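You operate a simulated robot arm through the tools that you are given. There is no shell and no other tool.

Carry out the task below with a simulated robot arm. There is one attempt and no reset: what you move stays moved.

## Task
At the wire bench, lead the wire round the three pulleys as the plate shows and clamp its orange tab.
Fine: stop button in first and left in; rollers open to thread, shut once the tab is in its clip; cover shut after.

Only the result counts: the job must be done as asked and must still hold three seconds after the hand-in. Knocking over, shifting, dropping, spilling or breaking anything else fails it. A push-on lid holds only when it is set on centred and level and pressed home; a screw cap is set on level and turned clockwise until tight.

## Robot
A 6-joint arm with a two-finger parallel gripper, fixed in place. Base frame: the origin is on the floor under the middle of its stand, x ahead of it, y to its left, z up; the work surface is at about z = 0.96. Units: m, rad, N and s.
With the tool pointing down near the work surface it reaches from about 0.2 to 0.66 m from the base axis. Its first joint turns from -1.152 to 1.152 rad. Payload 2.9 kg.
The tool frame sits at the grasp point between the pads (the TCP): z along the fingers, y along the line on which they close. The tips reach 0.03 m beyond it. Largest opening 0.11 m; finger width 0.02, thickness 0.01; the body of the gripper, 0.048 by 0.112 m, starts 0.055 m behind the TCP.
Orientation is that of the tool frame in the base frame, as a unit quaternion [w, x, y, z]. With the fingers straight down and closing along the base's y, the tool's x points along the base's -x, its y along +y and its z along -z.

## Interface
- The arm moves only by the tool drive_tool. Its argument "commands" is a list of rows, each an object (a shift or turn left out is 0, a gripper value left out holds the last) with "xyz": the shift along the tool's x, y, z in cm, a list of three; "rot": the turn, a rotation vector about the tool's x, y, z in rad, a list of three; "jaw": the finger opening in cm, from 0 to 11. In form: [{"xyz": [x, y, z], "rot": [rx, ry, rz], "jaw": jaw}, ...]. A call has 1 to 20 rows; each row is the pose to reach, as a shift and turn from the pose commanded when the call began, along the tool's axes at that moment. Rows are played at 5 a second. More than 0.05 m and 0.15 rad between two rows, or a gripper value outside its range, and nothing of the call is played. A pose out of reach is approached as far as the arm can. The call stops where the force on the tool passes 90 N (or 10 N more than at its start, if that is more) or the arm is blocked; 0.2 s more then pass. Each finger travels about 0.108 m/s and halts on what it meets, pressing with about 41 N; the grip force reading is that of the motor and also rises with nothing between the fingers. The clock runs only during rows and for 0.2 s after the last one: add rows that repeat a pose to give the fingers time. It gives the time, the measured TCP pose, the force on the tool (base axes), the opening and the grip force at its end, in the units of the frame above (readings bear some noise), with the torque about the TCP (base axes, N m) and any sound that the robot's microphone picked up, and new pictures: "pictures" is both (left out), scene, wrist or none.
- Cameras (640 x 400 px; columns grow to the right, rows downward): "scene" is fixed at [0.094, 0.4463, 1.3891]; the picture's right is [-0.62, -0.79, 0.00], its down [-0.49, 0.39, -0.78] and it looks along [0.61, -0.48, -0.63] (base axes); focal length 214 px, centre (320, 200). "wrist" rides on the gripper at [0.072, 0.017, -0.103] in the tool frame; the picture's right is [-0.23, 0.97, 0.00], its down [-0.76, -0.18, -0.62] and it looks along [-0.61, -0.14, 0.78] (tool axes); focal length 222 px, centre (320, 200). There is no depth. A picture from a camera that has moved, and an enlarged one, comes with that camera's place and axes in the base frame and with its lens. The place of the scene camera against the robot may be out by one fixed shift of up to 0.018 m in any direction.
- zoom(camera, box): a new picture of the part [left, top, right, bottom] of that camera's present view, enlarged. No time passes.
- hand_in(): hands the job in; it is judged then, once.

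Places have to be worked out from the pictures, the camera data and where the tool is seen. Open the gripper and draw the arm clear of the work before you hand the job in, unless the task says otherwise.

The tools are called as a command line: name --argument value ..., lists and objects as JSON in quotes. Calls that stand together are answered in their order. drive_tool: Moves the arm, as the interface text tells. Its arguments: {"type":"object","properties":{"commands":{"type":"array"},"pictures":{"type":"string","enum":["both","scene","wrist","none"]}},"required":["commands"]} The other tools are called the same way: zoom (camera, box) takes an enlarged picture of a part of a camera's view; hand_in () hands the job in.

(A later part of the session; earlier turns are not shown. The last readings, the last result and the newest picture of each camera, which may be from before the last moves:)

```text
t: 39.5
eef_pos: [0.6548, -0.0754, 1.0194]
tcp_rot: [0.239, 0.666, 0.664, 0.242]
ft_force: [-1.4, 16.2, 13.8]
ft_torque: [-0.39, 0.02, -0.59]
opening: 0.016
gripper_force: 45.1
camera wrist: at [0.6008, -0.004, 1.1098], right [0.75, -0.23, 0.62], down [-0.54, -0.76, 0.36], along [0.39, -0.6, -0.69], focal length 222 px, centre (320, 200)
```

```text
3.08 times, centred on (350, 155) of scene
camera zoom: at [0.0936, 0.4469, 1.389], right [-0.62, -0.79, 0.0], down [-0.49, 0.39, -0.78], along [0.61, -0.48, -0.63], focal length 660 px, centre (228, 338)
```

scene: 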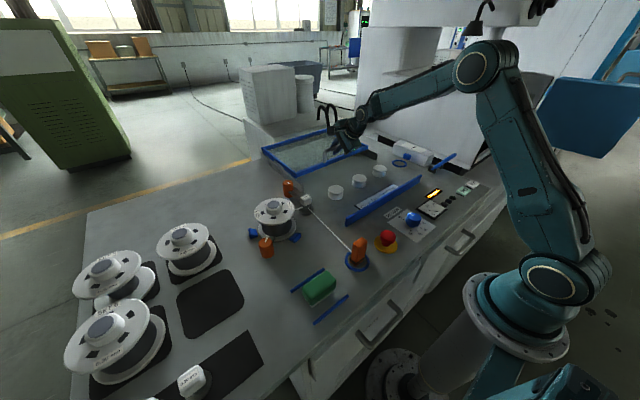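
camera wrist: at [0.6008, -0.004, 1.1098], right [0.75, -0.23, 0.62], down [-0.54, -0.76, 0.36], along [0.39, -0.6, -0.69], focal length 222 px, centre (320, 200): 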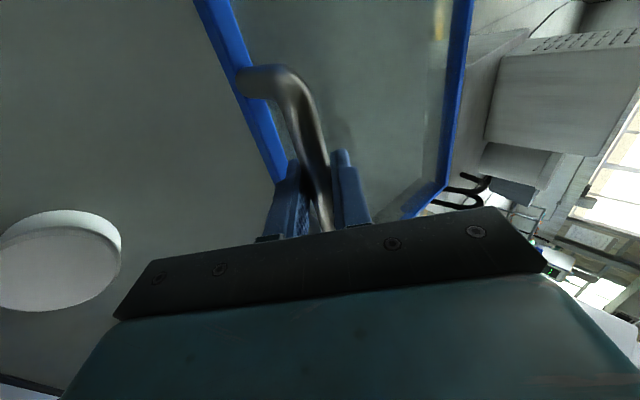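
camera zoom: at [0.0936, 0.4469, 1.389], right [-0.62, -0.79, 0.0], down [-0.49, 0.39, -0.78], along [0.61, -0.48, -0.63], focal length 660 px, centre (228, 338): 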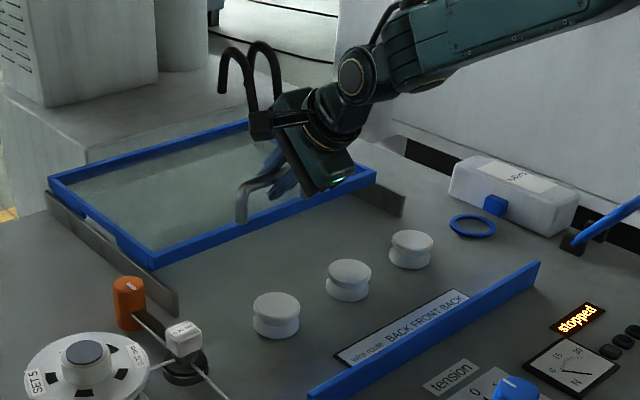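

The cover is well back (front edge near x≈0.65), leaving the pulleys free. I'll open the jaw, back out along the tool axis and bring the tool upright again.

drive_tool --commands '[{"xyz": [0, 0, 0], "jaw": 4}, {"xyz": [0, 0, 0]}, {"xyz": [0, 0, -3]}, {"xyz": [0, 0, -7]}, {"xyz": [0, 0, -11]}, {"xyz": [0, -0.5, -14], "rot": [0.14, 0, 0]}, {"xyz": [0, -1, -17], "rot": [0.28, 0, 0]}, {"xyz": [0, -2, -20], "rot": [0.42, 0, 0]}, {"xyz": [0, -4, -22], "rot": [0.56, 0, 0]}, {"xyz": [0, -6, -24], "rot": [0.7, 0, 0]}, {"xyz": [0, -6, -24], "rot": [0.7, 0, 0]}]'

zoom --camera "scene" --box '[250, 110, 430, 240]'

zoom --camera "scene" --box '[240, 170, 400, 280]'

```text
t: 41.9
eef_pos: [0.4567, -0.0773, 1.1647]
tcp_rot: [-0.004, 0.709, 0.705, -0.001]
ft_force: [0.1, -0.6, 0.8]
ft_torque: [0.02, 0.03, -0.03]
opening: 0.0399
gripper_force: 0.0
camera wrist: at [0.4735, -0.005, 1.2682], right [0.97, -0.23, -0.01], down [-0.18, -0.76, 0.62], along [-0.15, -0.6, -0.78], focal length 222 px, centre (320, 200)
```

scene: 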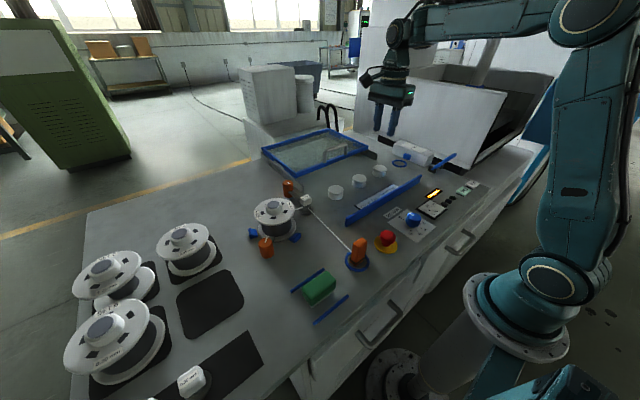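
wrist: 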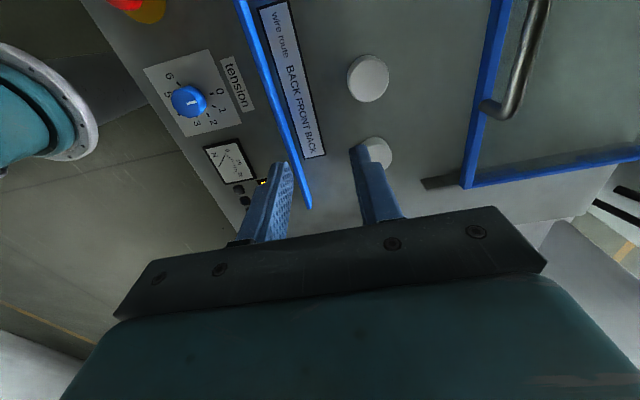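

```text
3.08 times, centred on (340, 175) of scene
camera zoom: at [0.094, 0.4463, 1.3891], right [-0.62, -0.79, 0.0], down [-0.49, 0.39, -0.78], along [0.61, -0.48, -0.63], focal length 660 px, centre (258, 277)
```

zoom: 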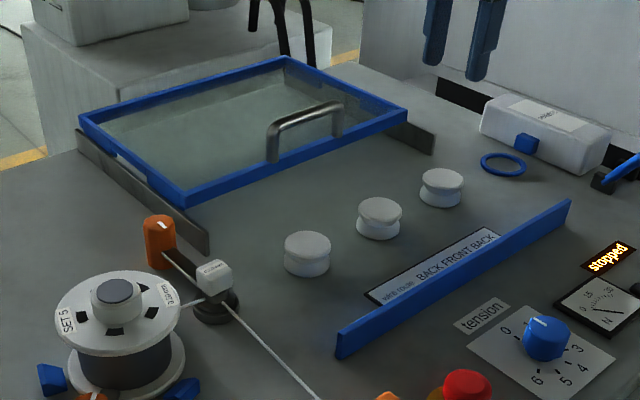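

```text
3.64 times, centred on (320, 225) of scene
camera zoom: at [0.094, 0.4463, 1.3891], right [-0.62, -0.79, 0.0], down [-0.49, 0.39, -0.78], along [0.61, -0.48, -0.63], focal length 780 px, centre (320, 109)
```

zoom: 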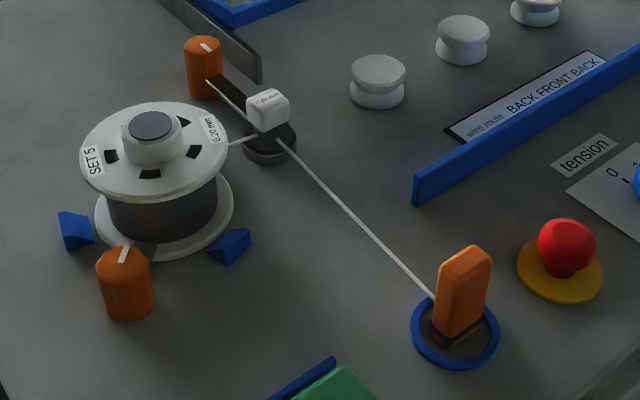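

Everything lies in one line: guide near (0.52, 0.17), pulleys near x≈0.516 at y≈0.043, −0.069, −0.179, and the clip ring near (0.515, −0.325). I'll return the tool to its default yaw while moving above the orange tab at (0.282, 0.174) to inspect it.

drive_tool --commands '[{"xyz": [2.1, -1.2, -1], "rot": [0, 0, -0.131], "jaw": 6}, {"xyz": [4.2, -2.5, -1], "rot": [0, 0, -0.262]}, {"xyz": [6.3, -3.7, -1], "rot": [0, 0, -0.393]}, {"xyz": [8.4, -4.9, -1], "rot": [0, 0, -0.524]}, {"xyz": [10.5, -6.2, -1], "rot": [0, 0, -0.654]}, {"xyz": [12.6, -7.4, -1], "rot": [0, 0, -0.785]}, {"xyz": [14.7, -8.7, -1], "rot": [0, 0, -0.916]}, {"xyz": [16.8, -10, -1], "rot": [0, 0, -1.047]}, {"xyz": [18.9, -11.3, -1], "rot": [0, 0, -1.178]}, {"xyz": [21, -12.6, -1], "rot": [0, 0, -1.309]}, {"xyz": [23.1, -14, -1], "rot": [0, 0, -1.44]}, {"xyz": [25.1, -15.5, -1], "rot": [0, 0, -1.5708]}, {"xyz": [25.1, -15.5, 2], "rot": [0, 0, -1.5708]}, {"xyz": [25.1, -15.5, 4], "rot": [0, 0, -1.5708]}, {"xyz": [25.1, -15.5, 4], "rot": [0, 0, -1.5708]}]'

zoom --camera "wrist" --box '[220, 20, 420, 170]'

zoom --camera "scene" --box '[320, 210, 400, 280]'

```text
t: 45.1
eef_pos: [0.302, 0.1773, 1.1282]
tcp_rot: [-0.002, 0.001, 1.0, 0.003]
ft_force: [0.0, 0.4, -0.5]
ft_torque: [0.0, 0.01, 0.01]
opening: 0.06
gripper_force: 0.0
camera wrist: at [0.2286, 0.1929, 1.2301], right [0.23, 0.97, 0.0], down [0.76, -0.18, 0.62], along [0.6, -0.14, -0.79], focal length 222 px, centre (320, 200)
```

scene: 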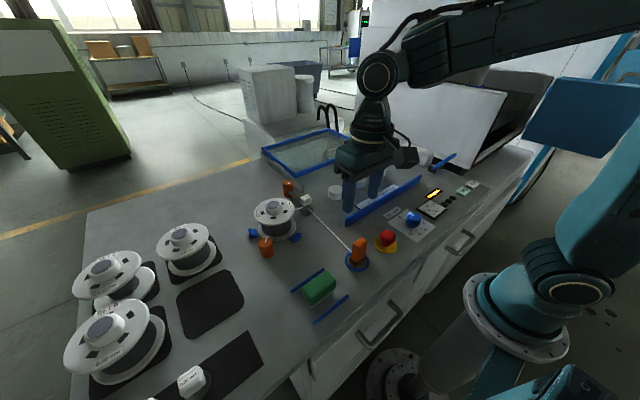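
wrist: 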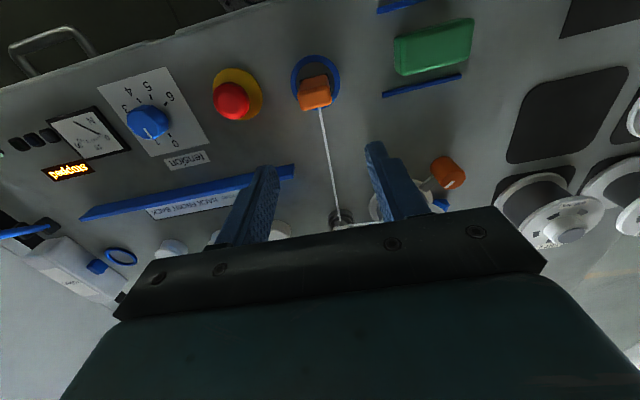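

```text
2.67 times, centred on (320, 95) of wrist
camera zoom: at [0.2286, 0.1929, 1.2301], right [0.23, 0.97, 0.0], down [0.76, -0.18, 0.62], along [0.6, -0.14, -0.79], focal length 592 px, centre (320, 480)
```

zoom: 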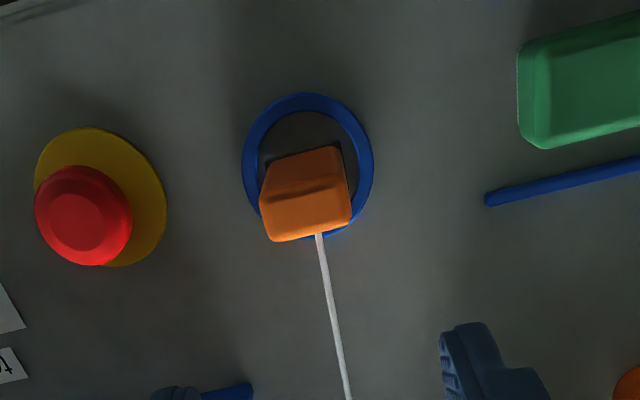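

```text
5.71 times, centred on (360, 245) of scene
camera zoom: at [0.094, 0.4463, 1.3891], right [-0.62, -0.79, 0.0], down [-0.49, 0.39, -0.78], along [0.61, -0.48, -0.63], focal length 1226 px, centre (91, -57)
```

zoom: 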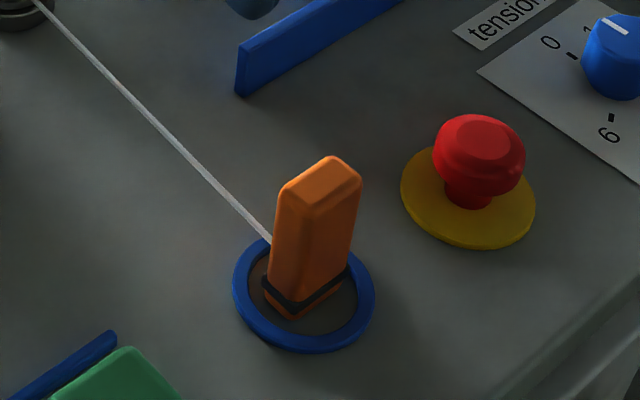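

The tab is about 2.8 × 1.5 cm in section and about 8 cm tall, with its wire on the +x face. Before gripping I'll take a closer look at the clip ring and pulleys with the scene camera.

zoom --camera "scene" --box '[380, 140, 460, 190]'

zoom --camera "scene" --box '[280, 170, 360, 220]'

zoom --camera "wrist" --box '[270, 60, 350, 130]'

zoom --camera "wrist" --box '[30, 200, 210, 300]'

```text
8.00 times, centred on (420, 165) of scene
camera zoom: at [0.094, 0.4463, 1.3891], right [-0.62, -0.79, 0.0], down [-0.49, 0.39, -0.78], along [0.61, -0.48, -0.63], focal length 1716 px, centre (-480, 480)
```

zoom: 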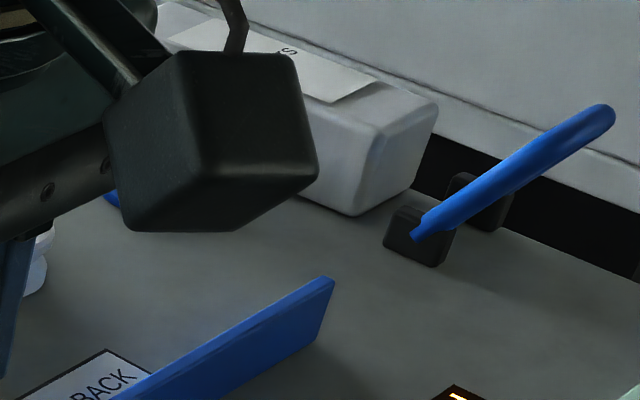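

```text
8.00 times, centred on (320, 195) of scene
camera zoom: at [0.094, 0.4463, 1.3891], right [-0.62, -0.79, 0.0], down [-0.49, 0.39, -0.78], along [0.61, -0.48, -0.63], focal length 1716 px, centre (320, 240)
```

zoom: 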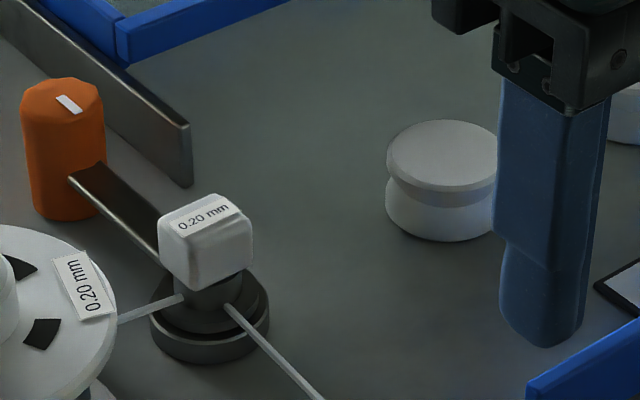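

```text
5.71 times, centred on (310, 95) of wrist
camera zoom: at [0.2286, 0.1929, 1.2301], right [0.23, 0.97, 0.0], down [0.76, -0.18, 0.62], along [0.6, -0.14, -0.79], focal length 1269 px, centre (377, 800)
```

zoom: 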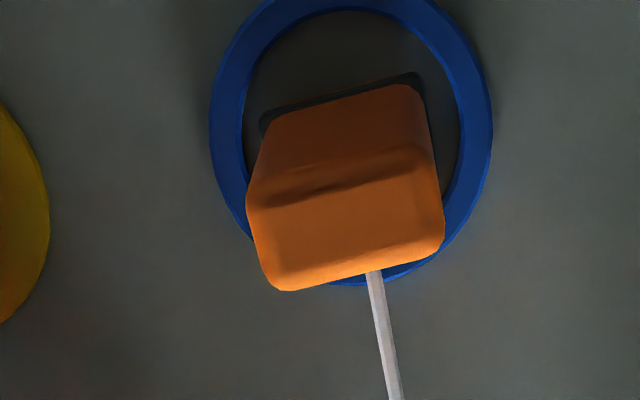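

```text
3.56 times, centred on (120, 250) of wrist
camera zoom: at [0.2286, 0.1929, 1.2301], right [0.23, 0.97, 0.0], down [0.76, -0.18, 0.62], along [0.6, -0.14, -0.79], focal length 790 px, centre (1031, 22)
```

zoom: 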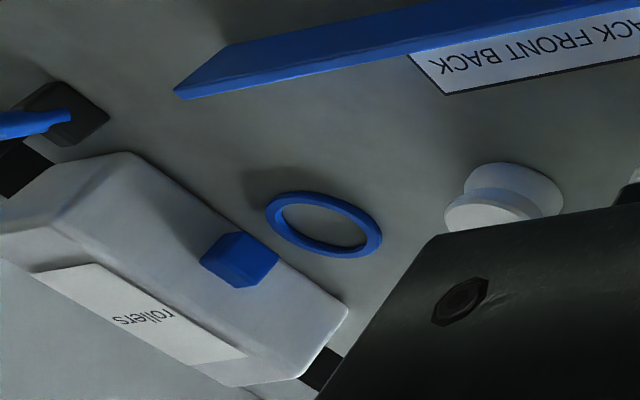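

The pulley tops are at z≈0.955 and the wire leaves the tab low, at about groove height. I'll line up over the tab at (0.2815, 0.1755) and lower the open fingers to just above its top for a check.

drive_tool --commands '[{"xyz": [2.05, -0.2, 0]}, {"xyz": [2.05, -0.2, 4]}, {"xyz": [2.05, -0.2, 8]}, {"xyz": [2.05, -0.2, 8]}]'

zoom --camera "wrist" --box '[220, 60, 420, 210]'

zoom --camera "scene" --box '[310, 190, 410, 270]'

```text
t: 46.1
eef_pos: [0.2826, 0.1748, 1.0487]
tcp_rot: [-0.003, 0.001, 1.0, 0.003]
ft_force: [-0.4, -0.5, -0.4]
ft_torque: [-0.01, 0.02, -0.02]
opening: 0.0602
gripper_force: 0.1
camera wrist: at [0.21, 0.1914, 1.1523], right [0.23, 0.97, 0.0], down [0.76, -0.18, 0.62], along [0.6, -0.14, -0.79], focal length 222 px, centre (320, 200)
```

scene: 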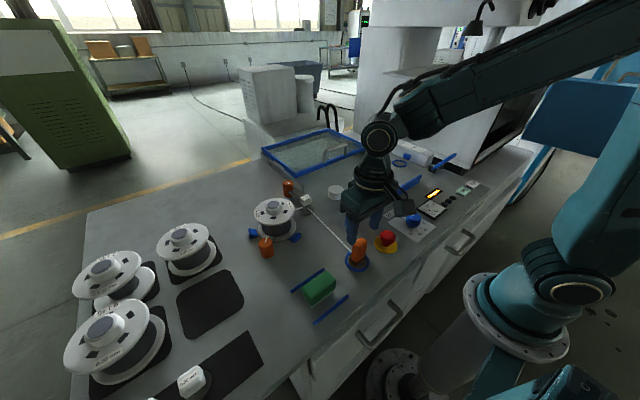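
wrist: 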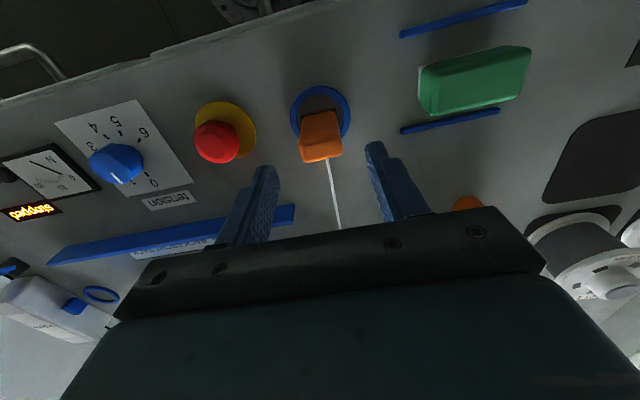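

```text
2.67 times, centred on (320, 135) of wrist
camera zoom: at [0.21, 0.1914, 1.1523], right [0.23, 0.97, 0.0], down [0.76, -0.18, 0.62], along [0.6, -0.14, -0.79], focal length 592 px, centre (320, 373)
```

zoom: 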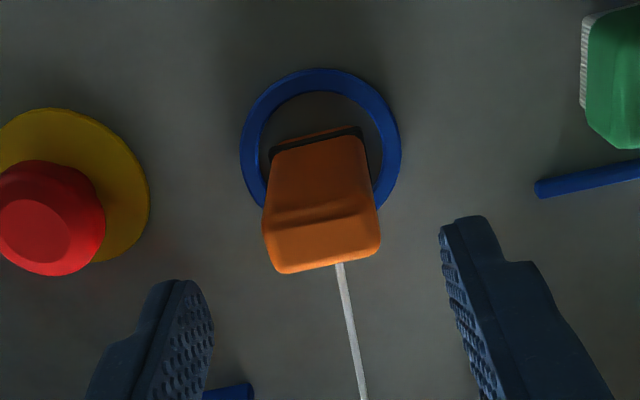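

```text
5.00 times, centred on (360, 230) of scene
camera zoom: at [0.094, 0.4463, 1.3891], right [-0.62, -0.79, 0.0], down [-0.49, 0.39, -0.78], along [0.61, -0.48, -0.63], focal length 1072 px, centre (120, 50)
```

zoom: 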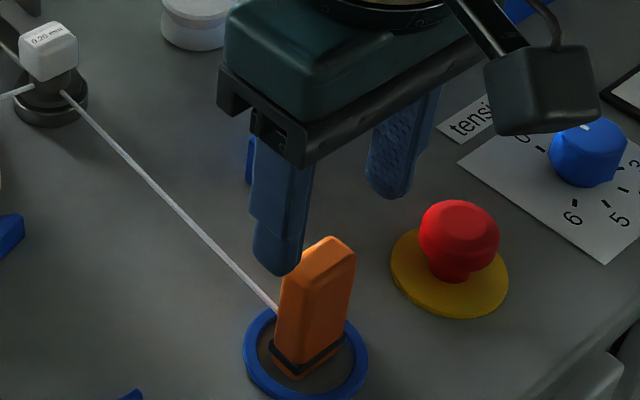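

The fingers straddle the tab correctly, with the tab top at about z≈1.0. I'll lower so the tips stay above pulley-top height, then close on it.

drive_tool --commands '[{"xyz": [0.1, 0, 3]}, {"xyz": [0.1, 0, 5.5]}, {"xyz": [0.1, 0, 5.5]}, {"xyz": [0.1, 0, 5.5], "jaw": 0}, {"xyz": [0.1, 0, 5.5]}, {"xyz": [0.1, 0, 5.5]}, {"xyz": [0.1, 0, 5.5]}]'

zoom --camera "wrist" --box '[220, 60, 420, 210]'

zoom --camera "scene" --box '[310, 190, 410, 270]'

```text
t: 47.7
eef_pos: [0.2813, 0.1732, 0.9932]
tcp_rot: [-0.002, 0.002, 1.0, 0.003]
ft_force: [-0.6, -0.2, 0.7]
ft_torque: [0.01, 0.0, -0.01]
opening: 0.0335
gripper_force: 40.7
camera wrist: at [0.2084, 0.1898, 1.0957], right [0.23, 0.97, 0.0], down [0.76, -0.18, 0.62], along [0.6, -0.14, -0.79], focal length 222 px, centre (320, 200)
```

scene: 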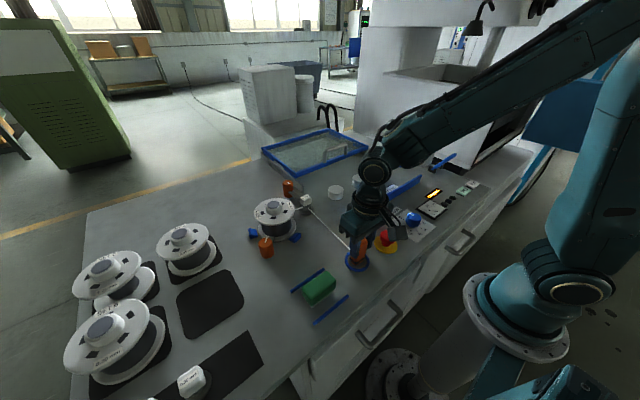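
wrist: 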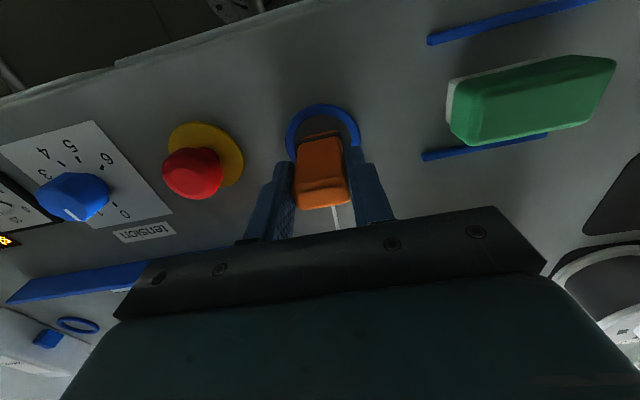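

```text
2.67 times, centred on (320, 135) of wrist
camera zoom: at [0.2084, 0.1898, 1.0957], right [0.23, 0.97, 0.0], down [0.76, -0.18, 0.62], along [0.6, -0.14, -0.79], focal length 592 px, centre (320, 373)
```

zoom: 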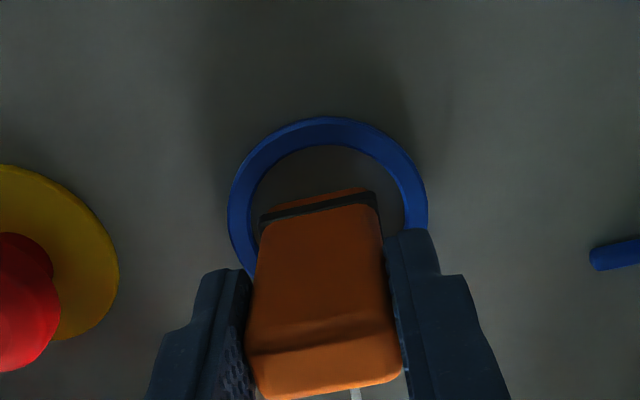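

```text
5.00 times, centred on (360, 230) of scene
camera zoom: at [0.094, 0.4463, 1.3891], right [-0.62, -0.79, 0.0], down [-0.49, 0.39, -0.78], along [0.61, -0.48, -0.63], focal length 1072 px, centre (120, 50)
```

zoom: 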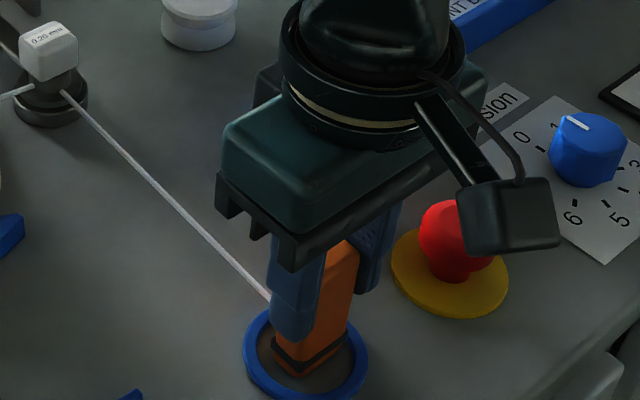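

The tab is gripped (3.35 cm wide). I'll lift it gently 3 cm and check that it and its wire follow.

drive_tool --commands '[{"xyz": [0, 0, -0.5]}, {"xyz": [0, 0, -1]}, {"xyz": [0, 0, -2]}, {"xyz": [0, 0, -3]}, {"xyz": [0, 0, -3]}]'

zoom --camera "wrist" --box '[220, 60, 420, 210]'

zoom --camera "scene" --box '[310, 190, 410, 270]'

```text
t: 48.9
eef_pos: [0.2805, 0.1732, 1.0228]
tcp_rot: [-0.004, 0.002, 1.0, 0.002]
ft_force: [0.3, 0.7, -1.2]
ft_torque: [0.02, 0.0, -0.03]
opening: 0.0332
gripper_force: 41.2
camera wrist: at [0.2067, 0.19, 1.1254], right [0.23, 0.97, 0.0], down [0.76, -0.18, 0.62], along [0.6, -0.14, -0.79], focal length 222 px, centre (320, 200)
```

scene: 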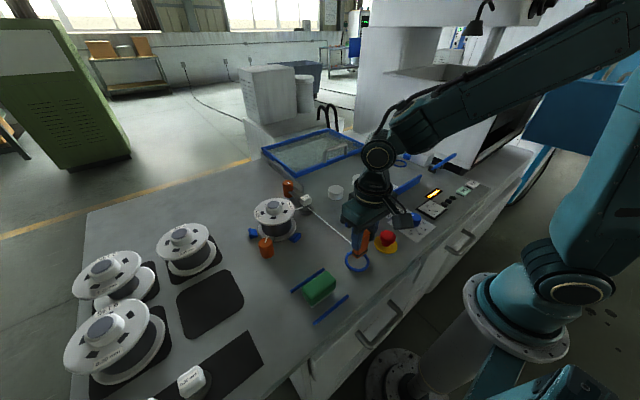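
wrist: 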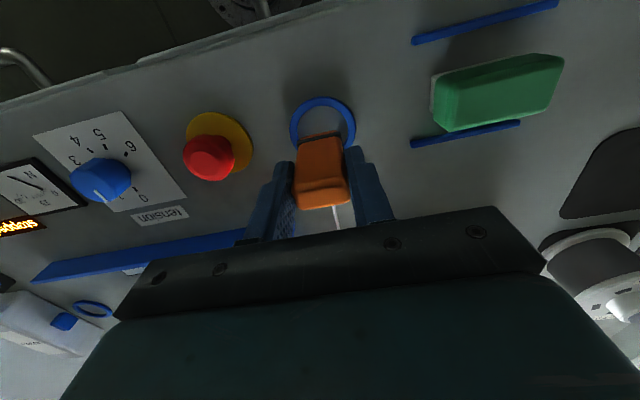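

```text
2.67 times, centred on (320, 135) of wrist
camera zoom: at [0.2067, 0.19, 1.1254], right [0.23, 0.97, 0.0], down [0.76, -0.18, 0.62], along [0.6, -0.14, -0.79], focal length 592 px, centre (320, 373)
```

zoom: 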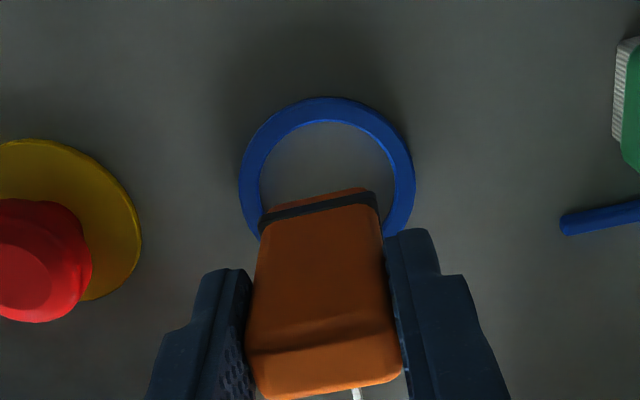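

```text
5.00 times, centred on (360, 230) of scene
camera zoom: at [0.094, 0.4463, 1.3891], right [-0.62, -0.79, 0.0], down [-0.49, 0.39, -0.78], along [0.61, -0.48, -0.63], focal length 1072 px, centre (120, 50)
```

zoom: 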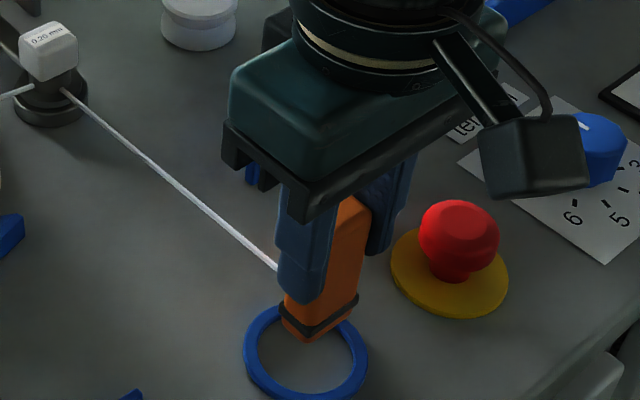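

The tab and wire lift cleanly with no noticeable pull. Next I'll raise it a little more, turn it 90° (so its wire face trails toward +y) and carry it to the entry between guide and first pulley, about (0.44, 0.107).

drive_tool --commands '[{"xyz": [0, 0, -1.5]}, {"xyz": [0, 0, -3], "rot": [0, 0, -0.131]}, {"xyz": [-1.33, -0.4, -3], "rot": [0, 0, -0.262]}, {"xyz": [-2.8, -0.8, -3], "rot": [0, 0, -0.393]}, {"xyz": [-4.3, -1.2, -3], "rot": [0, 0, -0.524]}, {"xyz": [-5.8, -1.7, -3], "rot": [0, 0, -0.654]}, {"xyz": [-7.3, -2.2, -3], "rot": [0, 0, -0.785]}, {"xyz": [-8.8, -2.8, -3], "rot": [0, 0, -0.916]}, {"xyz": [-10.3, -3.5, -3], "rot": [0, 0, -1.047]}, {"xyz": [-11.8, -4.2, -3], "rot": [0, 0, -1.178]}, {"xyz": [-13.3, -5, -3], "rot": [0, 0, -1.309]}, {"xyz": [-14.7, -5.8, -3], "rot": [0, 0, -1.44]}, {"xyz": [-16, -6.6, -3], "rot": [0, 0, -1.5708]}, {"xyz": [-16, -6.6, -3], "rot": [0, 0, -1.5708]}]'

zoom --camera "wrist" --box '[160, 0, 480, 210]'

zoom --camera "scene" --box '[270, 150, 390, 240]'

```text
t: 51.9
eef_pos: [0.4369, 0.1076, 1.0525]
tcp_rot: [-0.001, -0.706, 0.708, 0.003]
ft_force: [0.3, 0.6, -1.6]
ft_torque: [0.0, 0.02, 0.01]
opening: 0.0331
gripper_force: 40.8
camera wrist: at [0.4208, 0.0343, 1.1536], right [-0.97, 0.23, 0.01], down [0.18, 0.76, 0.63], along [0.14, 0.61, -0.78], focal length 222 px, centre (320, 200)
```

scene: 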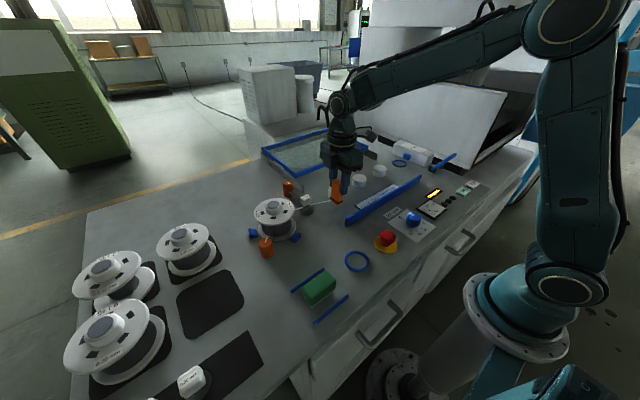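
wrist: 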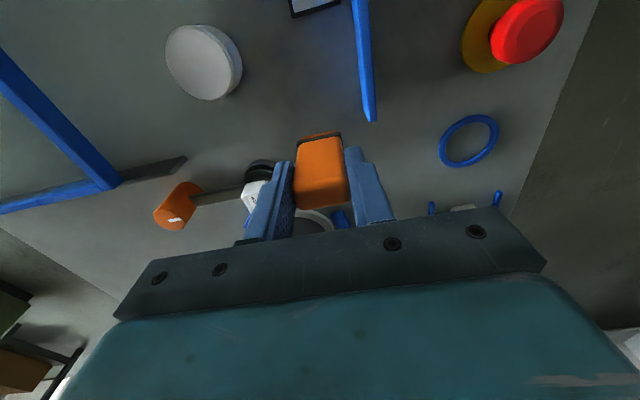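

```text
1.90 times, centred on (320, 105) of wrist
camera zoom: at [0.4208, 0.0343, 1.1536], right [-0.97, 0.23, 0.01], down [0.18, 0.76, 0.63], along [0.14, 0.61, -0.78], focal length 423 px, centre (320, 381)
```

zoom: 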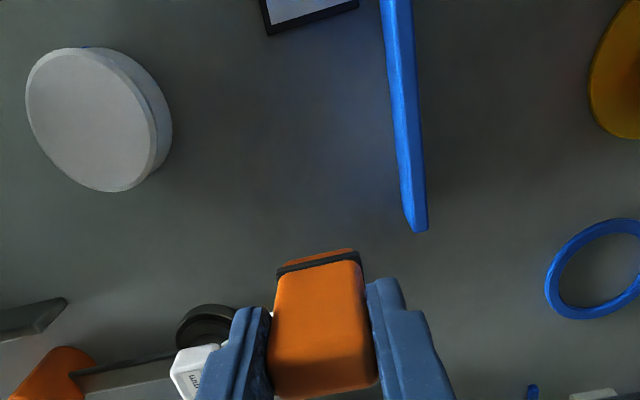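

```text
4.44 times, centred on (330, 195) of scene
camera zoom: at [0.094, 0.4463, 1.3891], right [-0.62, -0.79, 0.0], down [-0.49, 0.39, -0.78], along [0.61, -0.48, -0.63], focal length 953 px, centre (276, 222)
```

zoom: 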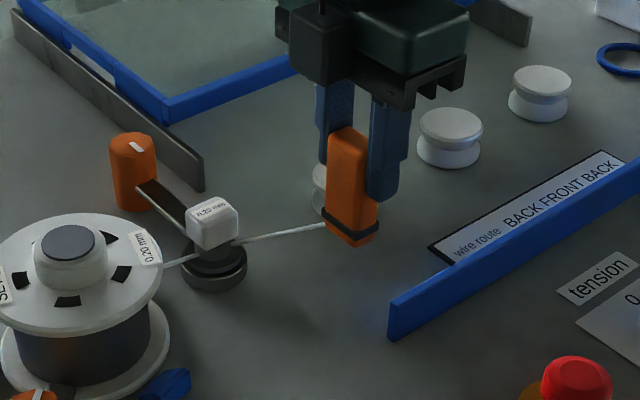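

The wire trails from the tab's foot to the guide as wanted. I'll lower the tab to about 1 cm above the bench and carry it backward (+x) between the guide and pulley 1 at y≈0.10 to x≈0.575.

drive_tool --commands '[{"xyz": [0.76, 0, 2]}, {"xyz": [0.76, 0, 4]}, {"xyz": [0.76, 0, 4.9]}, {"xyz": [0.76, -2, 4.9]}, {"xyz": [0.76, -4, 4.9]}, {"xyz": [0.76, -6, 4.9]}, {"xyz": [0.76, -8, 4.9]}, {"xyz": [0.76, -10, 4.9]}, {"xyz": [0.76, -12, 4.9]}, {"xyz": [0.76, -13.8, 4.9]}, {"xyz": [0.76, -13.8, 4.9]}]'

zoom --camera "wrist" --box '[160, 0, 480, 210]'

zoom --camera "scene" --box '[270, 140, 390, 230]'

```text
t: 54.3
eef_pos: [0.5775, 0.0993, 1.0027]
tcp_rot: [0.0, -0.706, 0.708, 0.003]
ft_force: [0.2, 0.1, -0.5]
ft_torque: [-0.01, -0.02, 0.03]
opening: 0.0332
gripper_force: 41.2
camera wrist: at [0.5596, 0.0262, 1.1048], right [-0.97, 0.23, 0.01], down [0.18, 0.76, 0.63], along [0.14, 0.61, -0.78], focal length 222 px, centre (320, 200)
```

scene: 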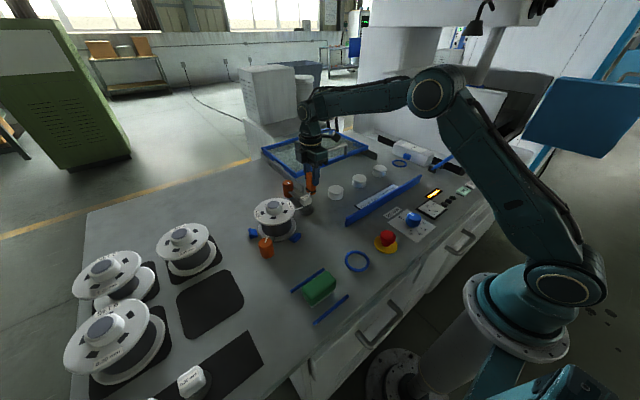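
wrist: 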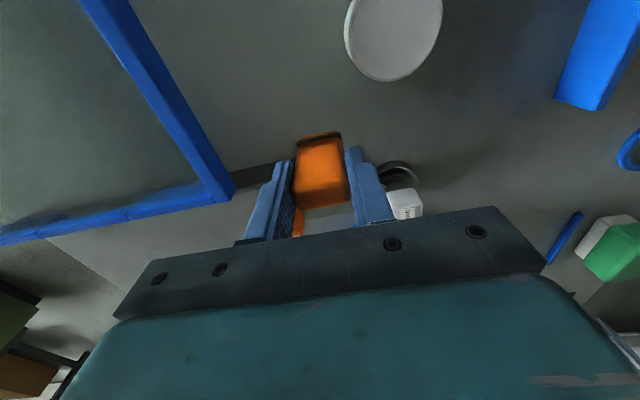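

```text
1.90 times, centred on (320, 105) of wrist
camera zoom: at [0.5596, 0.0262, 1.1048], right [-0.97, 0.23, 0.01], down [0.18, 0.76, 0.63], along [0.14, 0.61, -0.78], focal length 423 px, centre (320, 381)
```

zoom: 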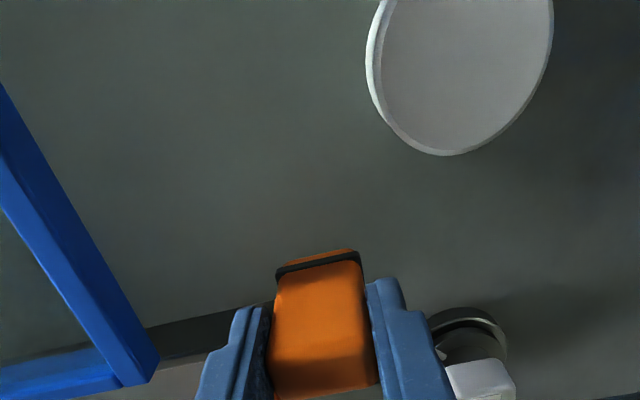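

```text
4.44 times, centred on (330, 185) of scene
camera zoom: at [0.094, 0.4463, 1.3891], right [-0.62, -0.79, 0.0], down [-0.49, 0.39, -0.78], along [0.61, -0.48, -0.63], focal length 953 px, centre (276, 267)
```

zoom: 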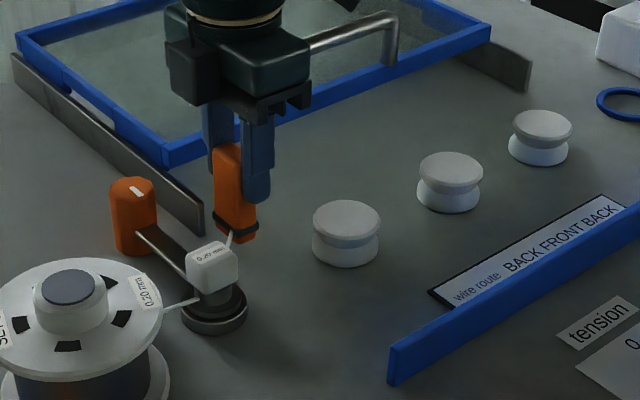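

The tab is behind the line with the wire running from the guide. I'll go −y past pulley 1 to the gap between pulleys 1 and 2 (y≈−0.016), still on the back side.

drive_tool --commands '[{"xyz": [2, 0, 0]}, {"xyz": [4, 0, 0]}, {"xyz": [6, 0, 0]}, {"xyz": [8, 0, 0]}, {"xyz": [10, 0, 0]}, {"xyz": [11.5, 0, 0]}, {"xyz": [11.5, 0, 0]}]'

zoom --camera "wrist" --box '[160, 0, 480, 210]'

zoom --camera "scene" --box '[280, 140, 400, 230]'

```text
t: 55.9
eef_pos: [0.5763, -0.0176, 1.0011]
tcp_rot: [0.0, -0.706, 0.709, 0.004]
ft_force: [0.0, -0.1, -1.7]
ft_torque: [0.0, 0.01, -0.01]
opening: 0.0333
gripper_force: 41.1
camera wrist: at [0.5581, -0.0908, 1.1034], right [-0.97, 0.23, 0.01], down [0.18, 0.76, 0.63], along [0.14, 0.61, -0.78], focal length 222 px, centre (320, 200)
```

scene: 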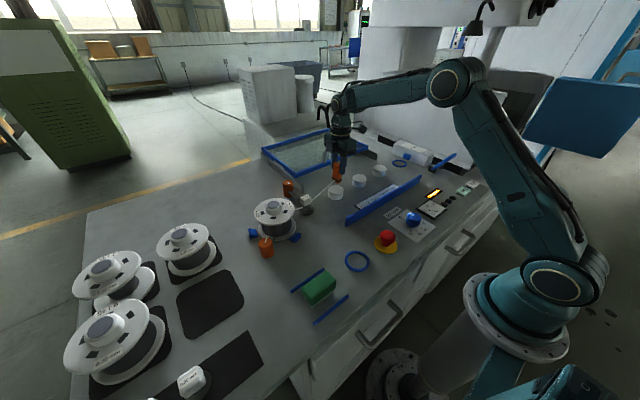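
wrist: 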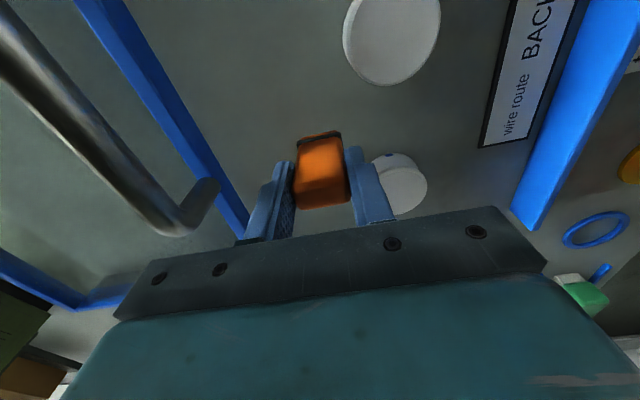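

```text
1.90 times, centred on (320, 105) of wrist
camera zoom: at [0.5581, -0.0908, 1.1034], right [-0.97, 0.23, 0.01], down [0.18, 0.76, 0.63], along [0.14, 0.61, -0.78], focal length 423 px, centre (320, 381)
```

zoom: 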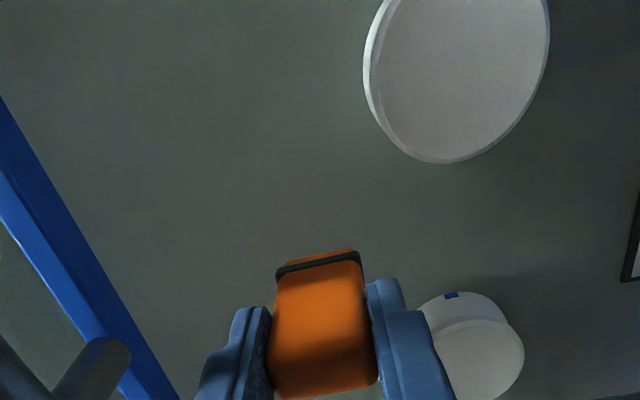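

```text
4.44 times, centred on (340, 185) of scene
camera zoom: at [0.094, 0.4463, 1.3891], right [-0.62, -0.79, 0.0], down [-0.49, 0.39, -0.78], along [0.61, -0.48, -0.63], focal length 953 px, centre (231, 267)
```

zoom: 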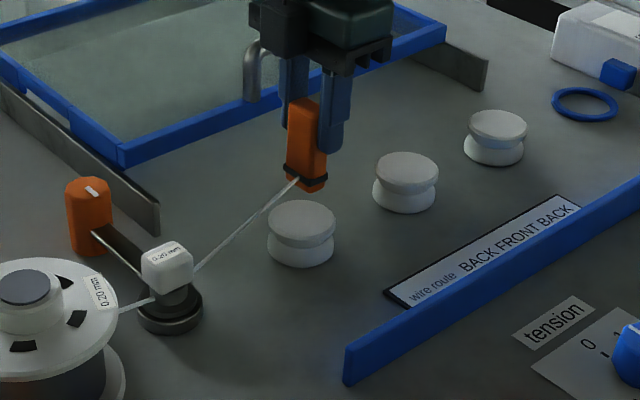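

The wire runs behind pulley 1. I'll bring the tab forward (−x) through the gap between pulleys 1 and 2 to x≈0.455.

drive_tool --commands '[{"xyz": [0, 2, 0]}, {"xyz": [0, 4, 0]}, {"xyz": [0, 6, 0]}, {"xyz": [0, 8, 0]}, {"xyz": [0, 10, 0]}, {"xyz": [0, 12.2, 0]}, {"xyz": [0, 12.2, 0]}]'

zoom --camera "wrist" --box '[100, 0, 420, 210]'

zoom --camera "scene" --box '[280, 140, 400, 230]'

```text
t: 57.5
eef_pos: [0.4546, -0.017, 0.999]
tcp_rot: [0.0, -0.705, 0.709, 0.004]
ft_force: [-0.3, -0.6, -0.4]
ft_torque: [0.01, -0.01, 0.02]
opening: 0.0332
gripper_force: 40.3
camera wrist: at [0.4362, -0.0884, 1.1026], right [-0.97, 0.23, 0.01], down [0.18, 0.76, 0.63], along [0.14, 0.61, -0.78], focal length 222 px, centre (320, 200)
```

scene: 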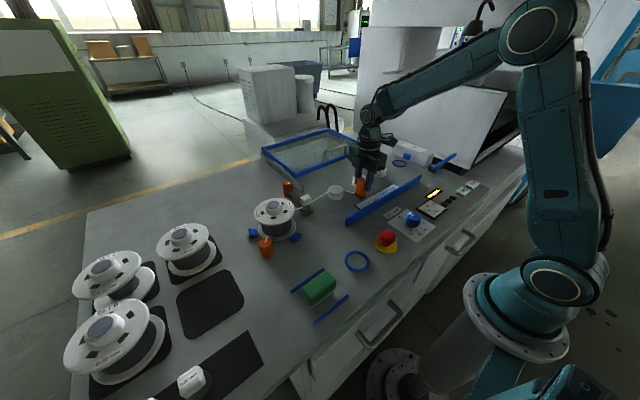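
wrist: 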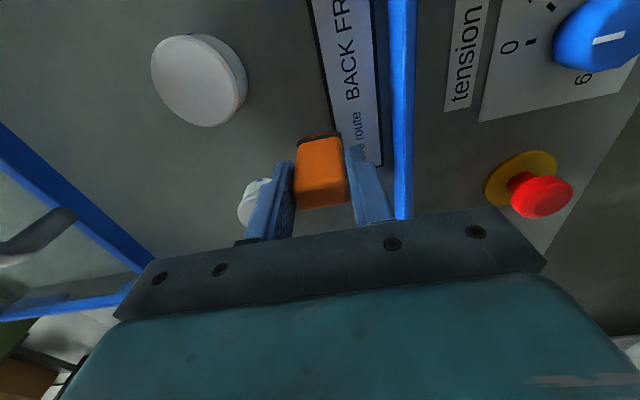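

```text
1.90 times, centred on (260, 105) of wrist
camera zoom: at [0.4362, -0.0884, 1.1026], right [-0.97, 0.23, 0.01], down [0.18, 0.76, 0.63], along [0.14, 0.61, -0.78], focal length 423 px, centre (434, 381)
```

zoom: 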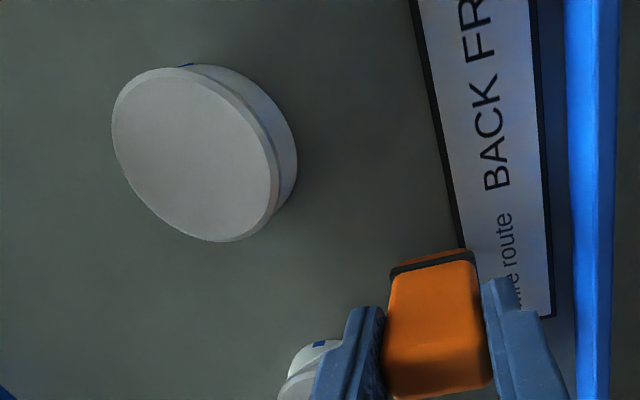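

```text
4.44 times, centred on (340, 185) of scene
camera zoom: at [0.094, 0.4463, 1.3891], right [-0.62, -0.79, 0.0], down [-0.49, 0.39, -0.78], along [0.61, -0.48, -0.63], focal length 953 px, centre (231, 267)
```

zoom: 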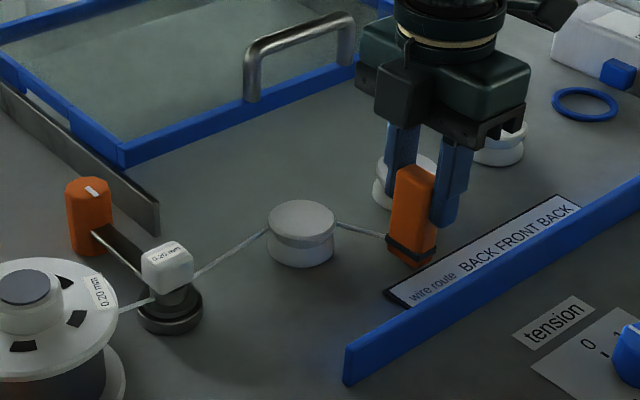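

The wire now lies in pulley 1's groove round its back. I'll carry the tab −y in front of pulley 2 to the gap between pulleys 2 and 3 (y≈−0.133).

drive_tool --commands '[{"xyz": [2, -0.2, -0.2]}, {"xyz": [4, -0.3, -0.3]}, {"xyz": [6, -0.3, -0.3]}, {"xyz": [8, -0.3, -0.3]}, {"xyz": [10, -0.3, -0.3]}, {"xyz": [11.6, -0.3, -0.3]}, {"xyz": [11.6, -0.3, -0.3]}]'

zoom --camera "wrist" --box '[100, 0, 420, 210]'

zoom --camera "scene" --box '[290, 140, 410, 230]'

```text
t: 59.1
eef_pos: [0.4565, -0.13, 1.0049]
tcp_rot: [0.0, -0.705, 0.709, 0.004]
ft_force: [0.9, 0.4, -0.3]
ft_torque: [-0.01, -0.03, 0.02]
opening: 0.0333
gripper_force: 41.1
camera wrist: at [0.4398, -0.2034, 1.107], right [-0.97, 0.23, 0.01], down [0.18, 0.76, 0.63], along [0.14, 0.61, -0.78], focal length 222 px, centre (320, 200)
```

scene: 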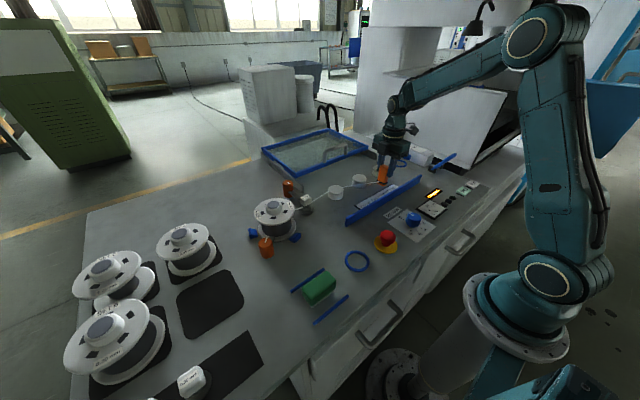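
wrist: 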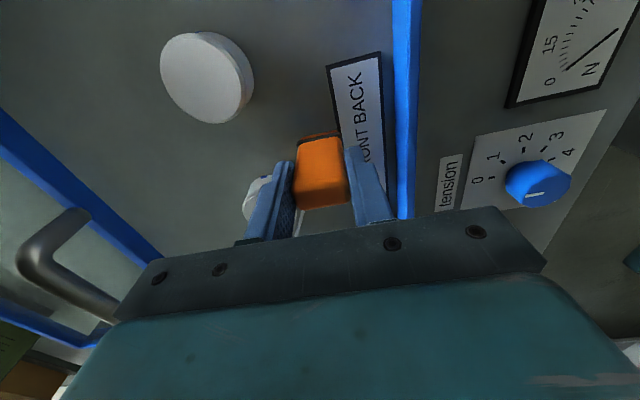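

```text
1.90 times, centred on (260, 105) of wrist
camera zoom: at [0.4398, -0.2034, 1.107], right [-0.97, 0.23, 0.01], down [0.18, 0.76, 0.63], along [0.14, 0.61, -0.78], focal length 423 px, centre (434, 381)
```

zoom: 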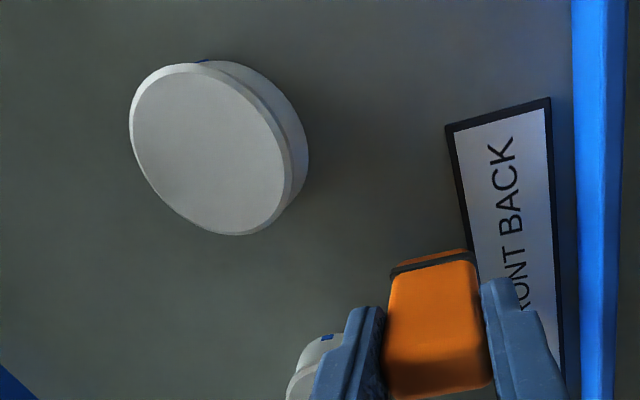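

```text
4.44 times, centred on (350, 185) of scene
camera zoom: at [0.094, 0.4463, 1.3891], right [-0.62, -0.79, 0.0], down [-0.49, 0.39, -0.78], along [0.61, -0.48, -0.63], focal length 953 px, centre (187, 267)
```

zoom: 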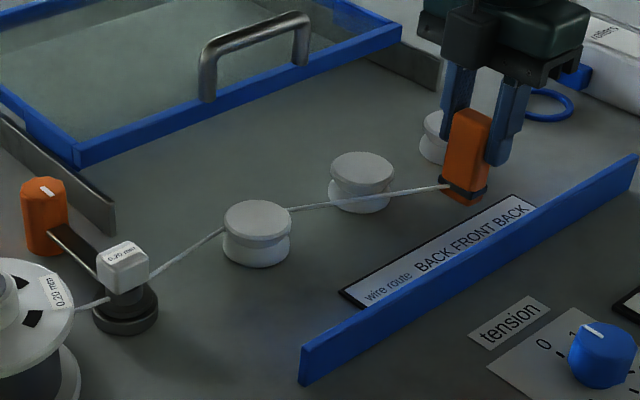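

The wire passes in front of pulley 2. Now I'll carry the tab back (+x) through the gap between pulleys 2 and 3 to x≈0.577.

drive_tool --commands '[{"xyz": [0.4, -2, 0.1]}, {"xyz": [0.4, -4, 0.1]}, {"xyz": [0.4, -6, 0.1]}, {"xyz": [0.4, -8, 0.1]}, {"xyz": [0.4, -10, 0.1]}, {"xyz": [0.4, -12.1, 0.1]}, {"xyz": [0.4, -12.1, 0.1]}]'

zoom --camera "wrist" --box '[160, 0, 480, 210]'

zoom --camera "scene" --box '[290, 140, 410, 230]'

```text
t: 60.7
eef_pos: [0.5801, -0.1361, 1.0016]
tcp_rot: [0.0, -0.706, 0.708, 0.003]
ft_force: [0.3, 0.0, -0.7]
ft_torque: [-0.05, -0.01, -0.02]
opening: 0.0334
gripper_force: 41.2
camera wrist: at [0.5607, -0.2088, 1.1036], right [-0.97, 0.23, 0.01], down [0.18, 0.76, 0.63], along [0.14, 0.61, -0.78], focal length 222 px, centre (320, 200)
```

scene: 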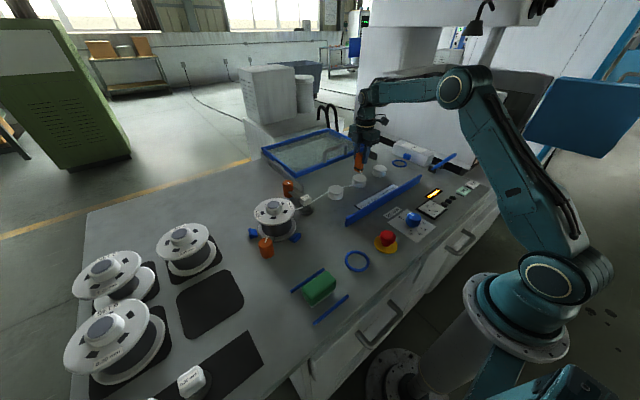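
wrist: 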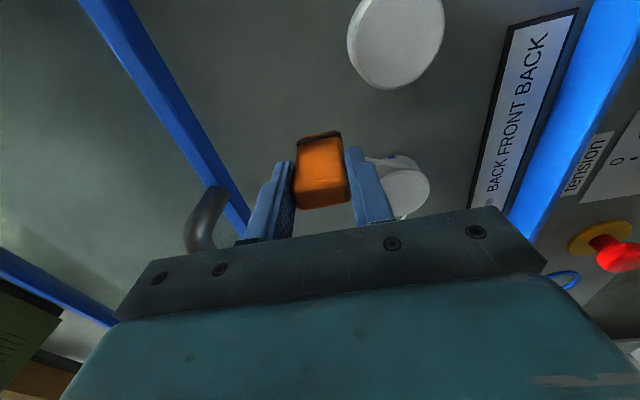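

```text
1.90 times, centred on (320, 105) of wrist
camera zoom: at [0.5607, -0.2088, 1.1036], right [-0.97, 0.23, 0.01], down [0.18, 0.76, 0.63], along [0.14, 0.61, -0.78], focal length 423 px, centre (320, 381)
```

zoom: 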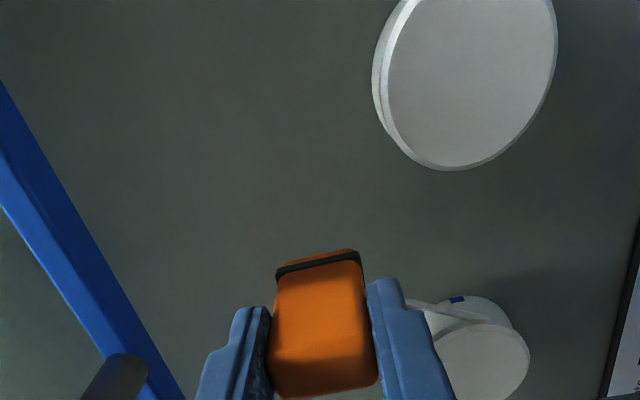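

```text
4.44 times, centred on (350, 185) of scene
camera zoom: at [0.094, 0.4463, 1.3891], right [-0.62, -0.79, 0.0], down [-0.49, 0.39, -0.78], along [0.61, -0.48, -0.63], focal length 953 px, centre (187, 267)
```

zoom: 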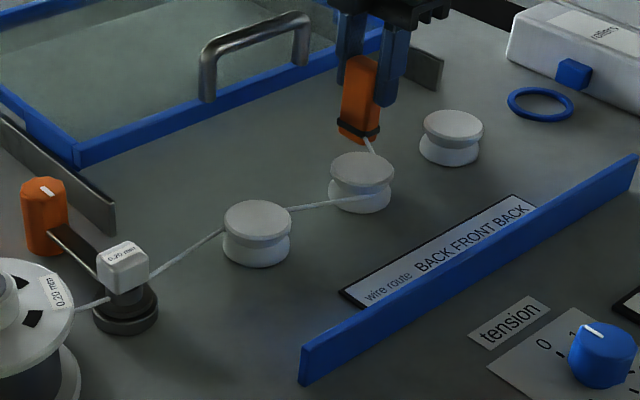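

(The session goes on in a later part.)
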